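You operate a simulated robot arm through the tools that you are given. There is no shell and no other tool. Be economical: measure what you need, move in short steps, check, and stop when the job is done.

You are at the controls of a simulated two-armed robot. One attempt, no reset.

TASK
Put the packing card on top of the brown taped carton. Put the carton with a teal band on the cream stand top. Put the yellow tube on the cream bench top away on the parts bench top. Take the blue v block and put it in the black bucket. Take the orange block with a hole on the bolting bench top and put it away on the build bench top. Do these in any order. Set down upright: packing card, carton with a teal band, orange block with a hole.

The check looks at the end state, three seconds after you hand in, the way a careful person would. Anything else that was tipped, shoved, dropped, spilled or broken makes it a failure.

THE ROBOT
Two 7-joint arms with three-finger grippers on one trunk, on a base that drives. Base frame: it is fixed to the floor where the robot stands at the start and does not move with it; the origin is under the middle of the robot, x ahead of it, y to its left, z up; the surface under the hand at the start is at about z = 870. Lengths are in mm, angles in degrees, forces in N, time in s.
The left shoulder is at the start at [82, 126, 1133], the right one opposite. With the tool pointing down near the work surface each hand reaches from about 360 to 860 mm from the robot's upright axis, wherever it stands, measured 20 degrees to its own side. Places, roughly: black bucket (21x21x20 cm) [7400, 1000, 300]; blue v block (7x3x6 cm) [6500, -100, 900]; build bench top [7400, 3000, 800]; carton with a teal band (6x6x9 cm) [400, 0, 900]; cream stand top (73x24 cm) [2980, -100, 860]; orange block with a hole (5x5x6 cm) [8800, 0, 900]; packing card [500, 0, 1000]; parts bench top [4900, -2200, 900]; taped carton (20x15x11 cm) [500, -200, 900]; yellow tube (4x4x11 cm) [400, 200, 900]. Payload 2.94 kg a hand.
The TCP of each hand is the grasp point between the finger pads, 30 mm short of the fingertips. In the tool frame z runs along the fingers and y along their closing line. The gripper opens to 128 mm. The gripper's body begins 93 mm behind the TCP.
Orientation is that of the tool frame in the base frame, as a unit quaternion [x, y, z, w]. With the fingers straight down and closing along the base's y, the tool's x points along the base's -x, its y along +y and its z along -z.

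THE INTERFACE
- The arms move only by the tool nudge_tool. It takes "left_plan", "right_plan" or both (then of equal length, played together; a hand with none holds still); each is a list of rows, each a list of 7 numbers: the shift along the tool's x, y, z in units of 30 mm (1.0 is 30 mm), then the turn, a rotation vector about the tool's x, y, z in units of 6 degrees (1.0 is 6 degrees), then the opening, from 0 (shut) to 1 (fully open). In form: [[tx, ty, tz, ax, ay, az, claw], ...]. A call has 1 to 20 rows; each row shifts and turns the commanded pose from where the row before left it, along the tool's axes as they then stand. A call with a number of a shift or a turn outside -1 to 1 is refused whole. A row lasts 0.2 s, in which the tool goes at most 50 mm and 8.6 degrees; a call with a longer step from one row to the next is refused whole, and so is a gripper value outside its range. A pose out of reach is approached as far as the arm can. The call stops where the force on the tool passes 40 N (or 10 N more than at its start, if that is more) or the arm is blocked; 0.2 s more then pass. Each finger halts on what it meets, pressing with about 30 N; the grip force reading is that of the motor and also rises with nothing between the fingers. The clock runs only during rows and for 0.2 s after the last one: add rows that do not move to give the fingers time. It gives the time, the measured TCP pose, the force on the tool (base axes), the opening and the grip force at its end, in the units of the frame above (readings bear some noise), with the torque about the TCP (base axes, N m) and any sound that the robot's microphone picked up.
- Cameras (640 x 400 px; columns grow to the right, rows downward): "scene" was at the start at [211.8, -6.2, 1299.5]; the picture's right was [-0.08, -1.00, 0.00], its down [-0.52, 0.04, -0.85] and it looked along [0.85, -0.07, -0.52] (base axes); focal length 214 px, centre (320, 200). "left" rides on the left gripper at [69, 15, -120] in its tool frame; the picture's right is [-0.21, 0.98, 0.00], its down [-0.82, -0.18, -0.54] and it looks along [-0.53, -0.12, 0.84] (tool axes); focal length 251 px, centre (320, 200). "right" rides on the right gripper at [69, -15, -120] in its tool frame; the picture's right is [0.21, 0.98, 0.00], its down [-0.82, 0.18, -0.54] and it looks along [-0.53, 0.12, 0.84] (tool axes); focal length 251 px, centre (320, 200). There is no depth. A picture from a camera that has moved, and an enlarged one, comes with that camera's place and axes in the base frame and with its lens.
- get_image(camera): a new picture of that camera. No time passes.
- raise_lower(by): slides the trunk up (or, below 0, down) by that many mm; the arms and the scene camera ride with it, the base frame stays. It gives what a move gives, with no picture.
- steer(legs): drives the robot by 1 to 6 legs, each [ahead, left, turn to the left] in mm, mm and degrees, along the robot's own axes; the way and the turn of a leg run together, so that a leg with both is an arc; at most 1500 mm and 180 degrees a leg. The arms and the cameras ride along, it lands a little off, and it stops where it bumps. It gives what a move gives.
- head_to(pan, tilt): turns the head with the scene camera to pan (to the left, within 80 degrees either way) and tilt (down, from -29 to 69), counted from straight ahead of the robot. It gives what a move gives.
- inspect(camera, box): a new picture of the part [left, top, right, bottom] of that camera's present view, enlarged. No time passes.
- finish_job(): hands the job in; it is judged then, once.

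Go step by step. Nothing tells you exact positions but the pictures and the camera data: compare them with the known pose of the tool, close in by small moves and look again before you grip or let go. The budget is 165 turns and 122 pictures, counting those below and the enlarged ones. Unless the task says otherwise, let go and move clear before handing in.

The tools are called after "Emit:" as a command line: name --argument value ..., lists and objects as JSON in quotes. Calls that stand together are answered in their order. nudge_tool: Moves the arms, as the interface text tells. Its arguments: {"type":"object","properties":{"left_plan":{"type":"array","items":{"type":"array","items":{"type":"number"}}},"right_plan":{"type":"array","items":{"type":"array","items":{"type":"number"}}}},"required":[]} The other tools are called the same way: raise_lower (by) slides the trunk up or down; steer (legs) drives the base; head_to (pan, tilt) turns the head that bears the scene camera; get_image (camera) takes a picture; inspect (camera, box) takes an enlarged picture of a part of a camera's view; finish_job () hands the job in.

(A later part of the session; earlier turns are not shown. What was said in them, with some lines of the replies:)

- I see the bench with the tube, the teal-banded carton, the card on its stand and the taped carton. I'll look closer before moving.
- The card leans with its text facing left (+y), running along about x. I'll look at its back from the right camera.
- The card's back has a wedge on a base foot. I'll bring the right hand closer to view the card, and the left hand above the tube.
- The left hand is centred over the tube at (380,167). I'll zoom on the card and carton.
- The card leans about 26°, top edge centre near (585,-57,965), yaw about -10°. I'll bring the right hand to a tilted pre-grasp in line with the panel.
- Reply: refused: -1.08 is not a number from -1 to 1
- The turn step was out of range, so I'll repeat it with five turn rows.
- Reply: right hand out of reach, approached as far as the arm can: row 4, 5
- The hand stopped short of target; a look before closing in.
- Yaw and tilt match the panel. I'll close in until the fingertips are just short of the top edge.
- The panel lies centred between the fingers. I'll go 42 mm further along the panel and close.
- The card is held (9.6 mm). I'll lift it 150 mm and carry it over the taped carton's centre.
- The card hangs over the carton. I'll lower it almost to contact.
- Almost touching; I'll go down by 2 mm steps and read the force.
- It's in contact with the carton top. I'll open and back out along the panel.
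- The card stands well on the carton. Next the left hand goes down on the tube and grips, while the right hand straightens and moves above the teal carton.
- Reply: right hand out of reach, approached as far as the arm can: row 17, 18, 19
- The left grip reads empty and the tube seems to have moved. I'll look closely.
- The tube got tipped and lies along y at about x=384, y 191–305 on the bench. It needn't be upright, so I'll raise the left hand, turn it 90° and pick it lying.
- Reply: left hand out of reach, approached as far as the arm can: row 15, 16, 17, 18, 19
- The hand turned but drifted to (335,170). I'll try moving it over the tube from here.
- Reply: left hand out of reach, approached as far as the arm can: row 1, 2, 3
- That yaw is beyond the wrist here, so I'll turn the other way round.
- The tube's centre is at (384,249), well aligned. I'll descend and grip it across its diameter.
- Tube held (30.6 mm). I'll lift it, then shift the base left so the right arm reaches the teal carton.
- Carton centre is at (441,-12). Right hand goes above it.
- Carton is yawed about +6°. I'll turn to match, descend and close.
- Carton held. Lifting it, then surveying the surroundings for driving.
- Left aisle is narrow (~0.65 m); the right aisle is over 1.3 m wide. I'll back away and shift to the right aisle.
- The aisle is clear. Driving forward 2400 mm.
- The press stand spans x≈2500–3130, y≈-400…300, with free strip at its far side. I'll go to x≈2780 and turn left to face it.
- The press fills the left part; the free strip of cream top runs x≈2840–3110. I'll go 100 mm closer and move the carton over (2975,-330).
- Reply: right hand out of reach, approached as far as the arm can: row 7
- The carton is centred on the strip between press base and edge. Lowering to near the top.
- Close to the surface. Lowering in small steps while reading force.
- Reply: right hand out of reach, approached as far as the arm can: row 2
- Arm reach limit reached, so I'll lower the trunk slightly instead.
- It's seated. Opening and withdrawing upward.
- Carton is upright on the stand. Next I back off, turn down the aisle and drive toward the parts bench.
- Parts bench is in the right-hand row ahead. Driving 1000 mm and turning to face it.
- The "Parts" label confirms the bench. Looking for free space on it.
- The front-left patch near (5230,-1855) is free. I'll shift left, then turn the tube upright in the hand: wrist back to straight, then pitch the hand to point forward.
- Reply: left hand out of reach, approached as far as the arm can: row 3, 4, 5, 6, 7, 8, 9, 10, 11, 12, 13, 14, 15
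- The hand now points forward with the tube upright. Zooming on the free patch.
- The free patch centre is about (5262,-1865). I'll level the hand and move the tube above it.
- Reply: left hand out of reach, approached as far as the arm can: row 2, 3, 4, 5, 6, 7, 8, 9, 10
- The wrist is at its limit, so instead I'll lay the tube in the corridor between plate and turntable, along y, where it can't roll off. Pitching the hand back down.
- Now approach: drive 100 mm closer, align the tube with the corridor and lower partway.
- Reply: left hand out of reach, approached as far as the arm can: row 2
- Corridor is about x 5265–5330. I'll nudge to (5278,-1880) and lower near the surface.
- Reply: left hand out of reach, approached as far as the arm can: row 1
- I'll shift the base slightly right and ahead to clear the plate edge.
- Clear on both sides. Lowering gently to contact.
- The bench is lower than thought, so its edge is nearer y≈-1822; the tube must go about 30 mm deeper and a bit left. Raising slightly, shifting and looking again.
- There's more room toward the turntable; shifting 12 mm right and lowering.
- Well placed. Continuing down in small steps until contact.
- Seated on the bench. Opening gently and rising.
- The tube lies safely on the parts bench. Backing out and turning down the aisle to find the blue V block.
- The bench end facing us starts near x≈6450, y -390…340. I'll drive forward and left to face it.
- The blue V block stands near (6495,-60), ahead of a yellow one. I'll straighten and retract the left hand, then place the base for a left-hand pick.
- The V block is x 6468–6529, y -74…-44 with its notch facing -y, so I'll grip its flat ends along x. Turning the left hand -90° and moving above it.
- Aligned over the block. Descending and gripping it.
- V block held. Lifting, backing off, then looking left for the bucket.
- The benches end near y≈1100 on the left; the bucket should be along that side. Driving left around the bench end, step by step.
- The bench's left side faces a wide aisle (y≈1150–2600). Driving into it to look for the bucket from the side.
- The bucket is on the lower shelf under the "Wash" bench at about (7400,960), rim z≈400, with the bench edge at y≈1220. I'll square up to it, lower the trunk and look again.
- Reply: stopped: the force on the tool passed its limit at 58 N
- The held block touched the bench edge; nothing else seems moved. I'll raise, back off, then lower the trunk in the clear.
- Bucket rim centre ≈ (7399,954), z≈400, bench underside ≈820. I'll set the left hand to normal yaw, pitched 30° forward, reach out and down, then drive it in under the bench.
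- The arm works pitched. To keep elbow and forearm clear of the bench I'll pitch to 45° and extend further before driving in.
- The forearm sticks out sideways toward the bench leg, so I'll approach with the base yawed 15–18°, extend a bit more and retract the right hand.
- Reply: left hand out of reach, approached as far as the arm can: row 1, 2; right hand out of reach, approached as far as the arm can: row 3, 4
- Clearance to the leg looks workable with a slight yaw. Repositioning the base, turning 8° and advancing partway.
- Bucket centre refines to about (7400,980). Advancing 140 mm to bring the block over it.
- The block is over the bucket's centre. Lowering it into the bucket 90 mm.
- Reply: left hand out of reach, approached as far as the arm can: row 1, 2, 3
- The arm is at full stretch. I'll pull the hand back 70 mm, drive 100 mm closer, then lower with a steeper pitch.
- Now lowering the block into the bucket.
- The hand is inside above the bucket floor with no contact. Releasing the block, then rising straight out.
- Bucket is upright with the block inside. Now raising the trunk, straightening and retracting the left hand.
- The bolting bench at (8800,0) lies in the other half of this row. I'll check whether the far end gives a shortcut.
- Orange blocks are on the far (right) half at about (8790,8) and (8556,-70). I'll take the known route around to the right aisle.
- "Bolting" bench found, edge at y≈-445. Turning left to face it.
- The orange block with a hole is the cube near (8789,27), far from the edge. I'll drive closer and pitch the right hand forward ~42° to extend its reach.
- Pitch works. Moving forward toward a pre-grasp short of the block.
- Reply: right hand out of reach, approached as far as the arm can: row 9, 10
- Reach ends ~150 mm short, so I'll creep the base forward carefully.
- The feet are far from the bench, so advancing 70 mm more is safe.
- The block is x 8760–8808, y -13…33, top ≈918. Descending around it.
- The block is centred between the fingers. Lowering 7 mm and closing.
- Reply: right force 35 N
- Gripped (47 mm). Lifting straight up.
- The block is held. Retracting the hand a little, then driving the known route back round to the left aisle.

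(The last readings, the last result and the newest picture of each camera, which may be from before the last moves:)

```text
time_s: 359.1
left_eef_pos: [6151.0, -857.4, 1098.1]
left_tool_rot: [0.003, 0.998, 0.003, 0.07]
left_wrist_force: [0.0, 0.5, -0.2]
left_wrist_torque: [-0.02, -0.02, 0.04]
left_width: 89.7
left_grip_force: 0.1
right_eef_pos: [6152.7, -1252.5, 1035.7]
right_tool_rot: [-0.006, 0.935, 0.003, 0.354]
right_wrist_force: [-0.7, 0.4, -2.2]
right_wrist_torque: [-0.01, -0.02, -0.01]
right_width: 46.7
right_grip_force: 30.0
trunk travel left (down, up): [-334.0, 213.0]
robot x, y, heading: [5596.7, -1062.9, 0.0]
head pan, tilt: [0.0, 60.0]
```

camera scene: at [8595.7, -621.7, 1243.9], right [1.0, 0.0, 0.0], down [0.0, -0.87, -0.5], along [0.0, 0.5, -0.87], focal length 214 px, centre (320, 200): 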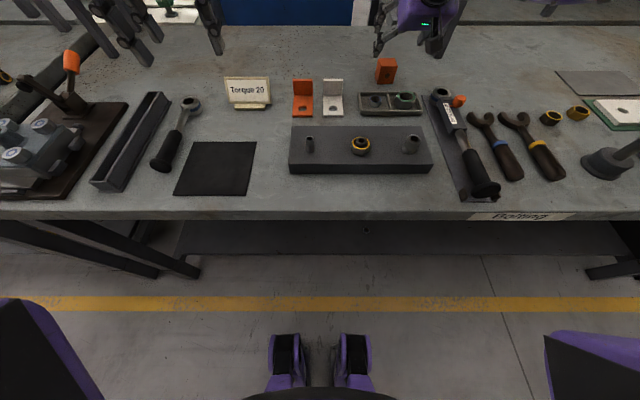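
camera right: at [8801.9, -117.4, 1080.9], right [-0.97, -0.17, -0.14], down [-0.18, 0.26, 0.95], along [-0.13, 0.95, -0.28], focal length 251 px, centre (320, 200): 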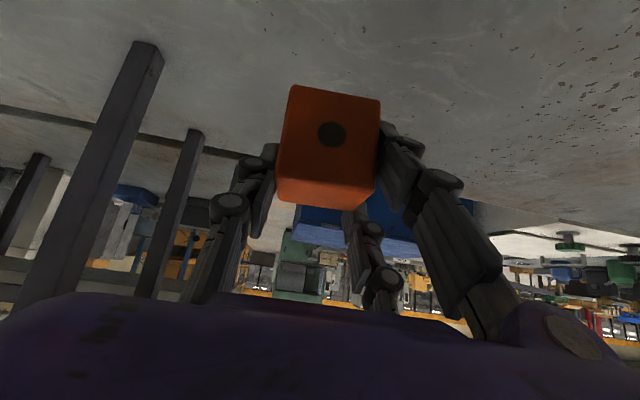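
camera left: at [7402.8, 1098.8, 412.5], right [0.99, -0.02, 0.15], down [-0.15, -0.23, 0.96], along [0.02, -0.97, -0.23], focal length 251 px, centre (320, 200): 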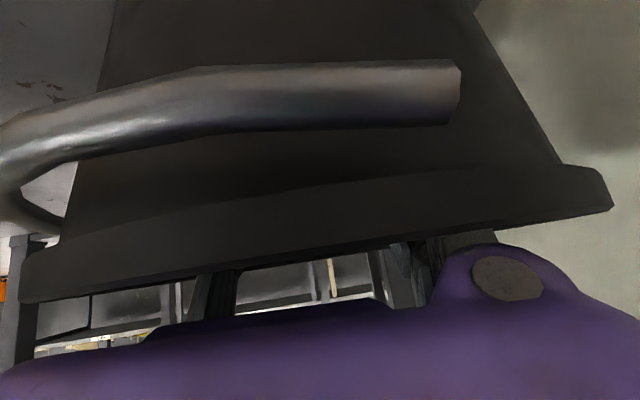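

Emit:
steer --legs '[[0, 1500, 0], [0, 1450, 0], [1450, 0, 0], [0, 0, 90]]'

Emit:
head_to --pan -5 --tilt 25

Emit:
get_image --camera "scene"

```text
time_s: 395.3
left_eef_pos: [6799.0, 2426.3, 1098.4]
left_tool_rot: [0.707, -0.704, -0.052, -0.048]
left_wrist_force: [0.0, -0.7, 0.9]
left_wrist_torque: [0.04, 0.01, -0.04]
left_width: 89.7
left_grip_force: 0.0
right_eef_pos: [7192.8, 2433.2, 1036.1]
right_tool_rot: [0.67, -0.653, -0.253, -0.246]
right_wrist_force: [0.0, -0.9, -3.4]
right_wrist_torque: [0.01, 0.02, -0.02]
right_width: 46.3
right_grip_force: 30.8
trunk travel left (down, up): [-334.0, 213.0]
robot x, y, heading: [7008.1, 1873.6, 90.8]
head pan, tilt: [0.0, 60.0]
```

```text
time_s: 396.4
left_eef_pos: [6799.0, 2426.6, 1097.4]
left_tool_rot: [0.707, -0.704, -0.051, -0.047]
left_wrist_force: [0.8, -0.5, -0.2]
left_wrist_torque: [0.01, 0.0, 0.01]
left_width: 89.6
left_grip_force: 0.0
right_eef_pos: [7192.8, 2432.2, 1036.5]
right_tool_rot: [0.67, -0.653, -0.254, -0.246]
right_wrist_force: [0.1, -0.2, -2.7]
right_wrist_torque: [0.01, -0.02, 0.01]
right_width: 46.4
right_grip_force: 30.2
trunk travel left (down, up): [-334.0, 213.0]
robot x, y, heading: [7010.9, 1874.1, 91.0]
head pan, tilt: [-5.0, 25.0]
```

```text
18 pictures are left
camera scene: at [7012.4, 2095.4, 1293.8], right [1.0, -0.07, 0.0], down [-0.03, -0.42, -0.91], along [0.07, 0.9, -0.42], focal length 214 px, centre (320, 200)
```

scene: 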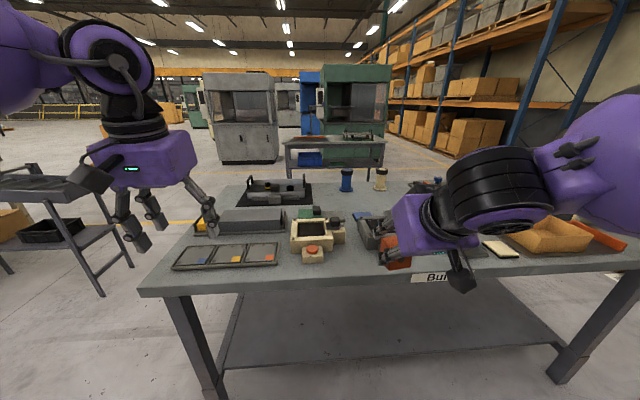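

This is the build bench. Zooming to find a clear spot.

Emit:
inspect --camera "scene" --box '[150, 165, 450, 295]'

Emit:
get_image --camera "right"

```text
2.13 times, centred on (300, 230) of scene
camera zoom: at [7012.4, 2095.4, 1293.8], right [1.0, -0.07, 0.0], down [-0.03, -0.42, -0.91], along [0.07, 0.9, -0.42], focal length 458 px, centre (363, 136)
```

zoom: 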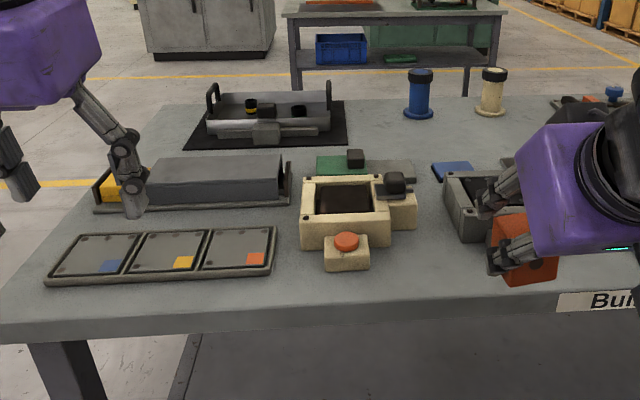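

```text
16 pictures are left
camera right: at [7211.0, 2303.0, 1081.3], right [-0.97, -0.18, -0.14], down [-0.19, 0.25, 0.95], along [-0.14, 0.95, -0.28], focal length 251 px, centre (320, 200)
```

right: 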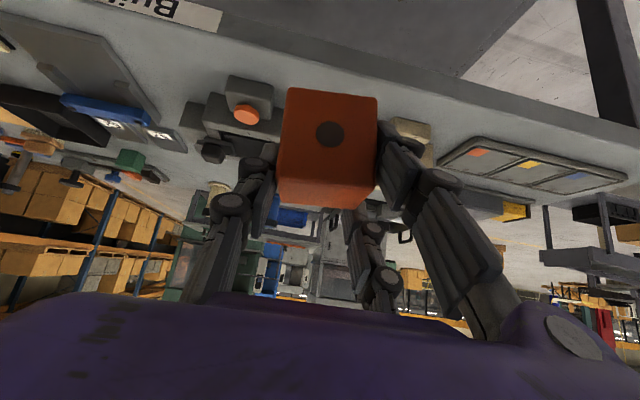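

Bench top z≈805, edge y≈2583; a free spot lies at about (7145,2662) between the cream fixture and grey block. I'll lower the trunk 80 mm and drive over it.

Emit:
raise_lower --by -80

Emit:
steer --legs '[[0, 48, -1], [215, 0, 0]]'

Emit:
head_to --pan -15 --tilt 42

Emit:
get_image --camera "scene"

Emit:
get_image --camera "right"

```text
time_s: 397.5
left_eef_pos: [6798.3, 2425.6, 1018.9]
left_tool_rot: [0.706, -0.704, -0.052, -0.048]
left_wrist_force: [-0.2, 0.1, 0.5]
left_wrist_torque: [0.01, -0.01, 0.0]
left_width: 89.6
left_grip_force: 0.0
right_eef_pos: [7192.9, 2433.7, 956.4]
right_tool_rot: [0.669, -0.653, -0.255, -0.247]
right_wrist_force: [-0.5, 0.3, -2.9]
right_wrist_torque: [-0.01, 0.04, -0.02]
right_width: 46.6
right_grip_force: 30.1
trunk travel left (down, up): [-254.0, 293.0]
robot x, y, heading: [7013.3, 1875.1, 90.7]
head pan, tilt: [-5.0, 25.0]
```

```text
time_s: 399.9
left_eef_pos: [6760.3, 2645.1, 1019.0]
left_tool_rot: [-0.701, 0.71, 0.051, 0.048]
left_wrist_force: [0.2, 0.4, -0.4]
left_wrist_torque: [-0.03, 0.0, 0.0]
left_width: 89.6
left_grip_force: 0.0
right_eef_pos: [7154.3, 2644.0, 954.9]
right_tool_rot: [0.665, -0.658, -0.252, -0.249]
right_wrist_force: [0.4, -0.1, -3.3]
right_wrist_torque: [0.03, 0.0, 0.0]
right_width: 46.5
right_grip_force: 30.3
trunk travel left (down, up): [-254.0, 293.0]
robot x, y, heading: [6959.2, 2090.6, 89.8]
head pan, tilt: [-5.0, 25.0]
```

```text
time_s: 400.7
left_eef_pos: [6760.6, 2643.5, 1018.8]
left_tool_rot: [-0.7, 0.711, 0.051, 0.048]
left_wrist_force: [-0.2, -1.0, -0.1]
left_wrist_torque: [0.0, 0.02, -0.01]
left_width: 89.7
left_grip_force: 0.1
right_eef_pos: [7154.8, 2642.7, 955.6]
right_tool_rot: [0.664, -0.659, -0.251, -0.248]
right_wrist_force: [0.1, -0.5, -2.3]
right_wrist_torque: [0.0, -0.02, 0.02]
right_width: 46.5
right_grip_force: 29.6
trunk travel left (down, up): [-254.0, 293.0]
robot x, y, heading: [6959.7, 2091.5, 89.6]
head pan, tilt: [-15.0, 42.0]
```

```text
15 pictures are left
camera scene: at [6982.6, 2318.6, 1188.3], right [0.97, -0.26, 0.0], down [-0.17, -0.65, -0.74], along [0.19, 0.72, -0.67], focal length 214 px, centre (320, 200)
```

scene: 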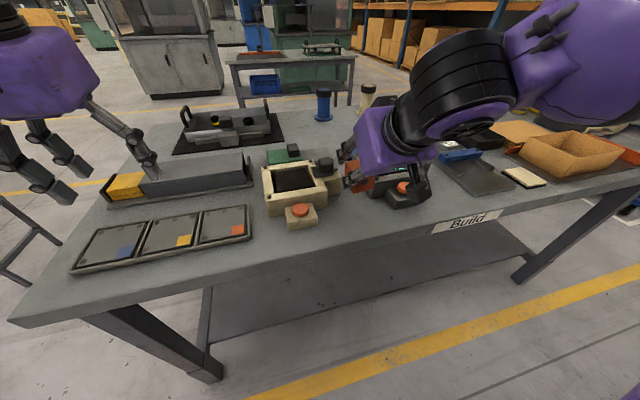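

```text
14 pictures are left
camera right: at [7171.0, 2513.3, 1001.3], right [-0.98, -0.17, -0.14], down [-0.18, 0.26, 0.95], along [-0.12, 0.95, -0.28], focal length 251 px, centre (320, 200)
```

right: 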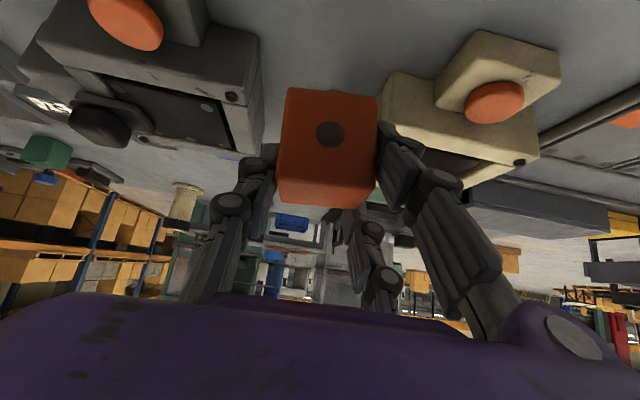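

The gap is about 100 mm wide and the block is centred in it. Moving 12 mm forward and down 85 mm.

Emit:
nudge_tool --right_plan '[[0.523, 0, 0.797, 0, 0, 0, 0.1], [0.523, 0, 0.797, 0, 0, 0, 0.1], [0.523, 0, 0.797, 0, 0, 0, 0.1], [0, 0, 0, 0, 0, 0, 0.1]]'

Emit:
inspect --camera "scene" --box '[260, 130, 460, 260]'

Emit:
get_image --camera "right"

```text
time_s: 401.7
left_eef_pos: [6760.8, 2644.4, 1018.5]
left_tool_rot: [-0.7, 0.71, 0.05, 0.048]
left_wrist_force: [0.3, -0.5, -0.3]
left_wrist_torque: [0.01, 0.02, -0.01]
left_width: 89.4
left_grip_force: 0.1
right_eef_pos: [7154.6, 2654.8, 870.9]
right_tool_rot: [0.663, -0.66, -0.25, -0.25]
right_wrist_force: [0.5, 0.5, -2.2]
right_wrist_torque: [0.02, 0.02, -0.02]
right_width: 46.7
right_grip_force: 30.0
trunk travel left (down, up): [-254.0, 293.0]
robot x, y, heading: [6963.5, 2086.6, 89.9]
head pan, tilt: [-15.0, 42.0]
```

```text
3.08 times, centred on (360, 195) of scene
camera zoom: at [6982.6, 2318.3, 1188.3], right [0.97, -0.26, 0.0], down [-0.18, -0.65, -0.74], along [0.19, 0.72, -0.67], focal length 660 px, centre (197, 215)
```

zoom: 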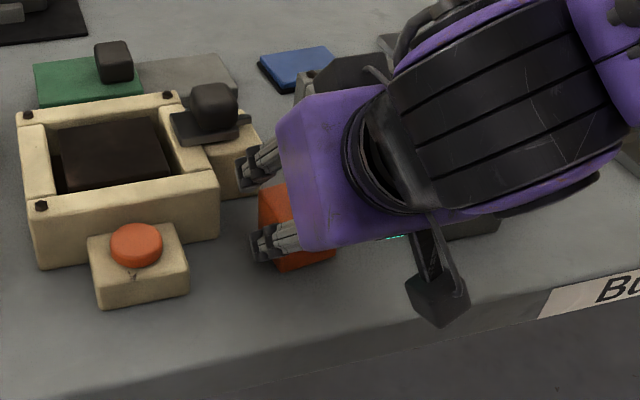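

```text
12 pictures are left
camera right: at [7170.9, 2525.1, 915.9], right [-0.98, -0.17, -0.14], down [-0.18, 0.26, 0.95], along [-0.12, 0.95, -0.28], focal length 251 px, centre (320, 200)
```

right: 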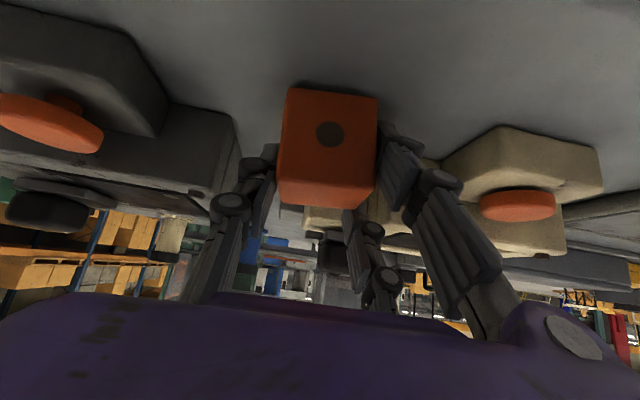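

Clear on all sides. Lowering in small steps to contact.

Emit:
nudge_tool --right_plan '[[0.22, 0, 0.25, 0, 0, 0, 0.1], [0.066, 0, 0.075, 0, 0, 0, 0.1], [0.066, 0, 0.075, 0, 0, 0, 0.1], [0, 0, 0, 0, 0, 0, 0.1]]'

```text
time_s: 402.3
left_eef_pos: [6761.7, 2643.4, 1018.1]
left_tool_rot: [-0.701, 0.71, 0.051, 0.049]
left_wrist_force: [0.0, 0.6, -0.6]
left_wrist_torque: [-0.01, -0.02, 0.04]
left_width: 89.6
left_grip_force: 0.0
right_eef_pos: [7153.0, 2658.7, 866.5]
right_tool_rot: [0.662, -0.656, -0.259, -0.256]
right_wrist_force: [2.5, -7.2, 19.6]
right_wrist_torque: [-0.84, 0.39, 0.25]
right_width: 46.5
right_grip_force: 30.3
trunk travel left (down, up): [-254.0, 293.0]
robot x, y, heading: [6962.2, 2089.9, 90.1]
head pan, tilt: [-15.0, 42.0]
stopped in row 2 (right hand): the force on the tool passed its limit at 45 N (the readings are from after the stop); the commanded pose is now the measured one
```

Contact came at TCP z≈867. Checking what is touching.

Emit:
get_image --camera "right"

Emit:
inspect --camera "scene" --box '[300, 160, 420, 240]'

```text
11 pictures are left
camera right: at [7169.7, 2527.7, 909.4], right [-0.98, -0.17, -0.14], down [-0.18, 0.24, 0.95], along [-0.13, 0.96, -0.26], focal length 251 px, centre (320, 200)
```

right: 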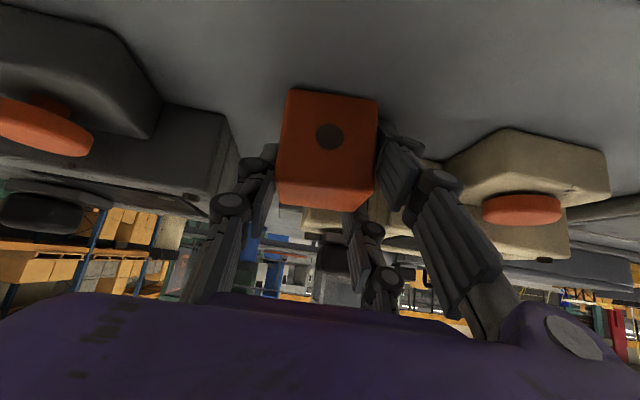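

```text
5.00 times, centred on (360, 200) of scene
camera zoom: at [6982.8, 2316.9, 1188.5], right [0.96, -0.26, 0.0], down [-0.18, -0.64, -0.74], along [0.2, 0.72, -0.67], focal length 1072 px, centre (120, 200)
```

zoom: 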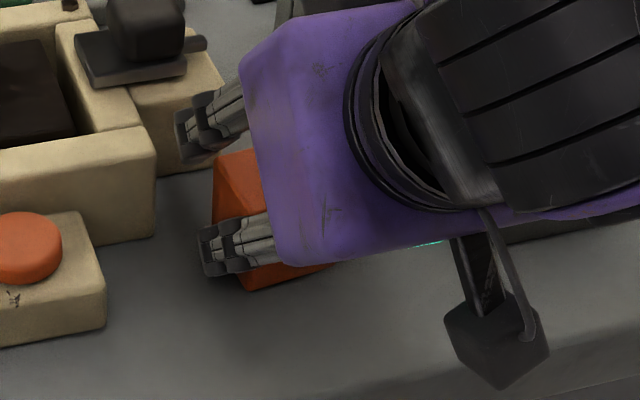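

The torque shows the block's front-bottom edge touching the bench (z≈820): it is down. I'll open only slightly and back out along the hand's axis.

Emit:
nudge_tool --right_plan '[[0, 0, 0, 0, 0, 0, 0.4], [0, 0, 0, 0, 0, 0, 0.47], [0, 0, 0, 0, 0, 0, 0.47], [0, 0, -0.3, 0, 0, 0, 0.47], [0, 0, -0.6, 0, 0, 0, 0.47], [0, 0, -1, 0, 0, 0, 0.47], [0, 0, -1, 0, 0, 0, 0.47], [0, 0, -1, 0, 0, 0, 0.47], [0, 0, -1, 0, 0, 0, 0.47], [0, 0, 0, 0, 0, 0, 0.47]]'

Emit:
inspect --camera "scene" --box '[260, 130, 460, 260]'

```text
time_s: 404.5
left_eef_pos: [6761.6, 2644.0, 1018.8]
left_tool_rot: [-0.701, 0.71, 0.051, 0.048]
left_wrist_force: [-1.2, 0.1, -0.1]
left_wrist_torque: [0.0, 0.0, -0.01]
left_width: 89.6
left_grip_force: 0.0
right_eef_pos: [7153.8, 2621.1, 906.6]
right_tool_rot: [0.662, -0.657, -0.256, -0.253]
right_wrist_force: [0.3, -0.3, -0.5]
right_wrist_torque: [0.0, 0.04, 0.01]
right_width: 60.1
right_grip_force: 0.1
right hand out of reach, approached as far as the arm can: row 7, 8, 9
trunk travel left (down, up): [-254.0, 293.0]
robot x, y, heading: [6959.3, 2090.1, 89.7]
head pan, tilt: [-15.0, 42.0]
```

```text
3.08 times, centred on (360, 195) of scene
camera zoom: at [6982.8, 2318.4, 1188.2], right [0.96, -0.26, 0.0], down [-0.18, -0.65, -0.74], along [0.2, 0.72, -0.67], focal length 660 px, centre (197, 215)
```

zoom: 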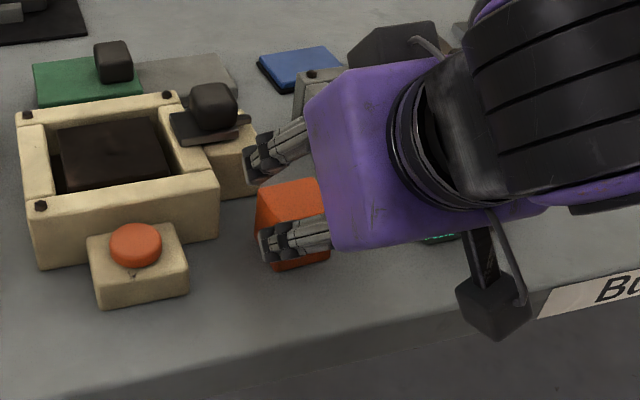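

The block stays put. Out of retract range, so I'll lift by the trunk and then back off.

Emit:
raise_lower --by 150

Emit:
steer --legs '[[-250, 0, 0]]'

Emit:
get_image --camera "scene"

```text
time_s: 406.2
left_eef_pos: [6761.3, 2643.3, 1167.2]
left_tool_rot: [-0.7, 0.71, 0.05, 0.047]
left_wrist_force: [-0.2, -1.0, -0.4]
left_wrist_torque: [-0.02, 0.0, -0.01]
left_width: 89.6
left_grip_force: 0.1
right_eef_pos: [7155.8, 2621.4, 1055.3]
right_tool_rot: [0.662, -0.657, -0.256, -0.254]
right_wrist_force: [-0.3, 1.0, -0.3]
right_wrist_torque: [0.01, 0.03, 0.0]
right_width: 60.2
right_grip_force: 0.0
trunk travel left (down, up): [-404.0, 143.0]
robot x, y, heading: [6963.0, 2088.7, 89.7]
head pan, tilt: [-15.0, 42.0]
```

```text
time_s: 408.0
left_eef_pos: [6759.2, 2394.8, 1168.6]
left_tool_rot: [-0.701, 0.709, 0.051, 0.048]
left_wrist_force: [0.3, 0.4, 0.1]
left_wrist_torque: [-0.01, 0.01, 0.01]
left_width: 89.5
left_grip_force: 0.1
right_eef_pos: [7152.4, 2372.3, 1054.3]
right_tool_rot: [0.663, -0.656, -0.258, -0.253]
right_wrist_force: [0.0, 0.0, 0.0]
right_wrist_torque: [0.0, -0.05, -0.01]
right_width: 60.0
right_grip_force: 0.1
trunk travel left (down, up): [-404.0, 143.0]
robot x, y, heading: [6962.6, 1835.8, 89.9]
head pan, tilt: [-15.0, 42.0]
```

```text
8 pictures are left
camera scene: at [6981.5, 2031.1, 1338.2], right [0.97, -0.26, 0.0], down [-0.17, -0.65, -0.74], along [0.19, 0.72, -0.67], focal length 214 px, centre (320, 200)
```

scene: 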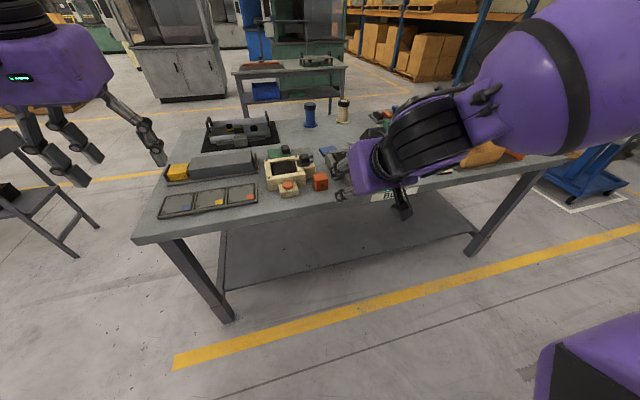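

The orange block stands on the build bench. One close check of it.

Emit:
inspect --camera "scene" --box '[260, 140, 380, 220]'

```text
5.00 times, centred on (320, 180) of scene
camera zoom: at [6981.5, 2031.1, 1338.2], right [0.97, -0.26, 0.0], down [-0.17, -0.65, -0.74], along [0.19, 0.72, -0.67], focal length 1072 px, centre (320, 300)
```

zoom: 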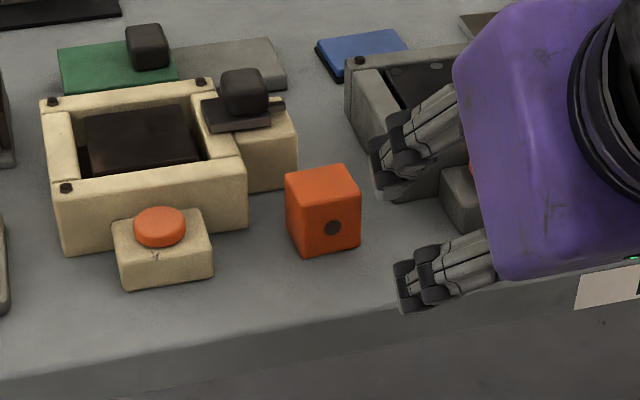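

The orange block is upright and free of its neighbours, all five items are placed, and both hands are clear. Handing in.

Emit:
finish_job

```text
The job is handed in.
```

All five items are placed and the job is handed in:
- **Packing card:** it stands upright on the taped carton.
- **Teal-band carton:** it stands upright on the cream stand.
- **Yellow tube:** it lies on the parts bench. I knocked it over on the first grip attempt, so I set it down lying.
- **Blue V block:** I let it go inside the black bucket, about 13 cm above the bottom. I didn't look inside the bucket afterwards.
- **Orange block:** it stands upright on the build bench.

On the way to the bucket, the V block touched the edge of the wash bench (58 N). Nothing there looked moved.
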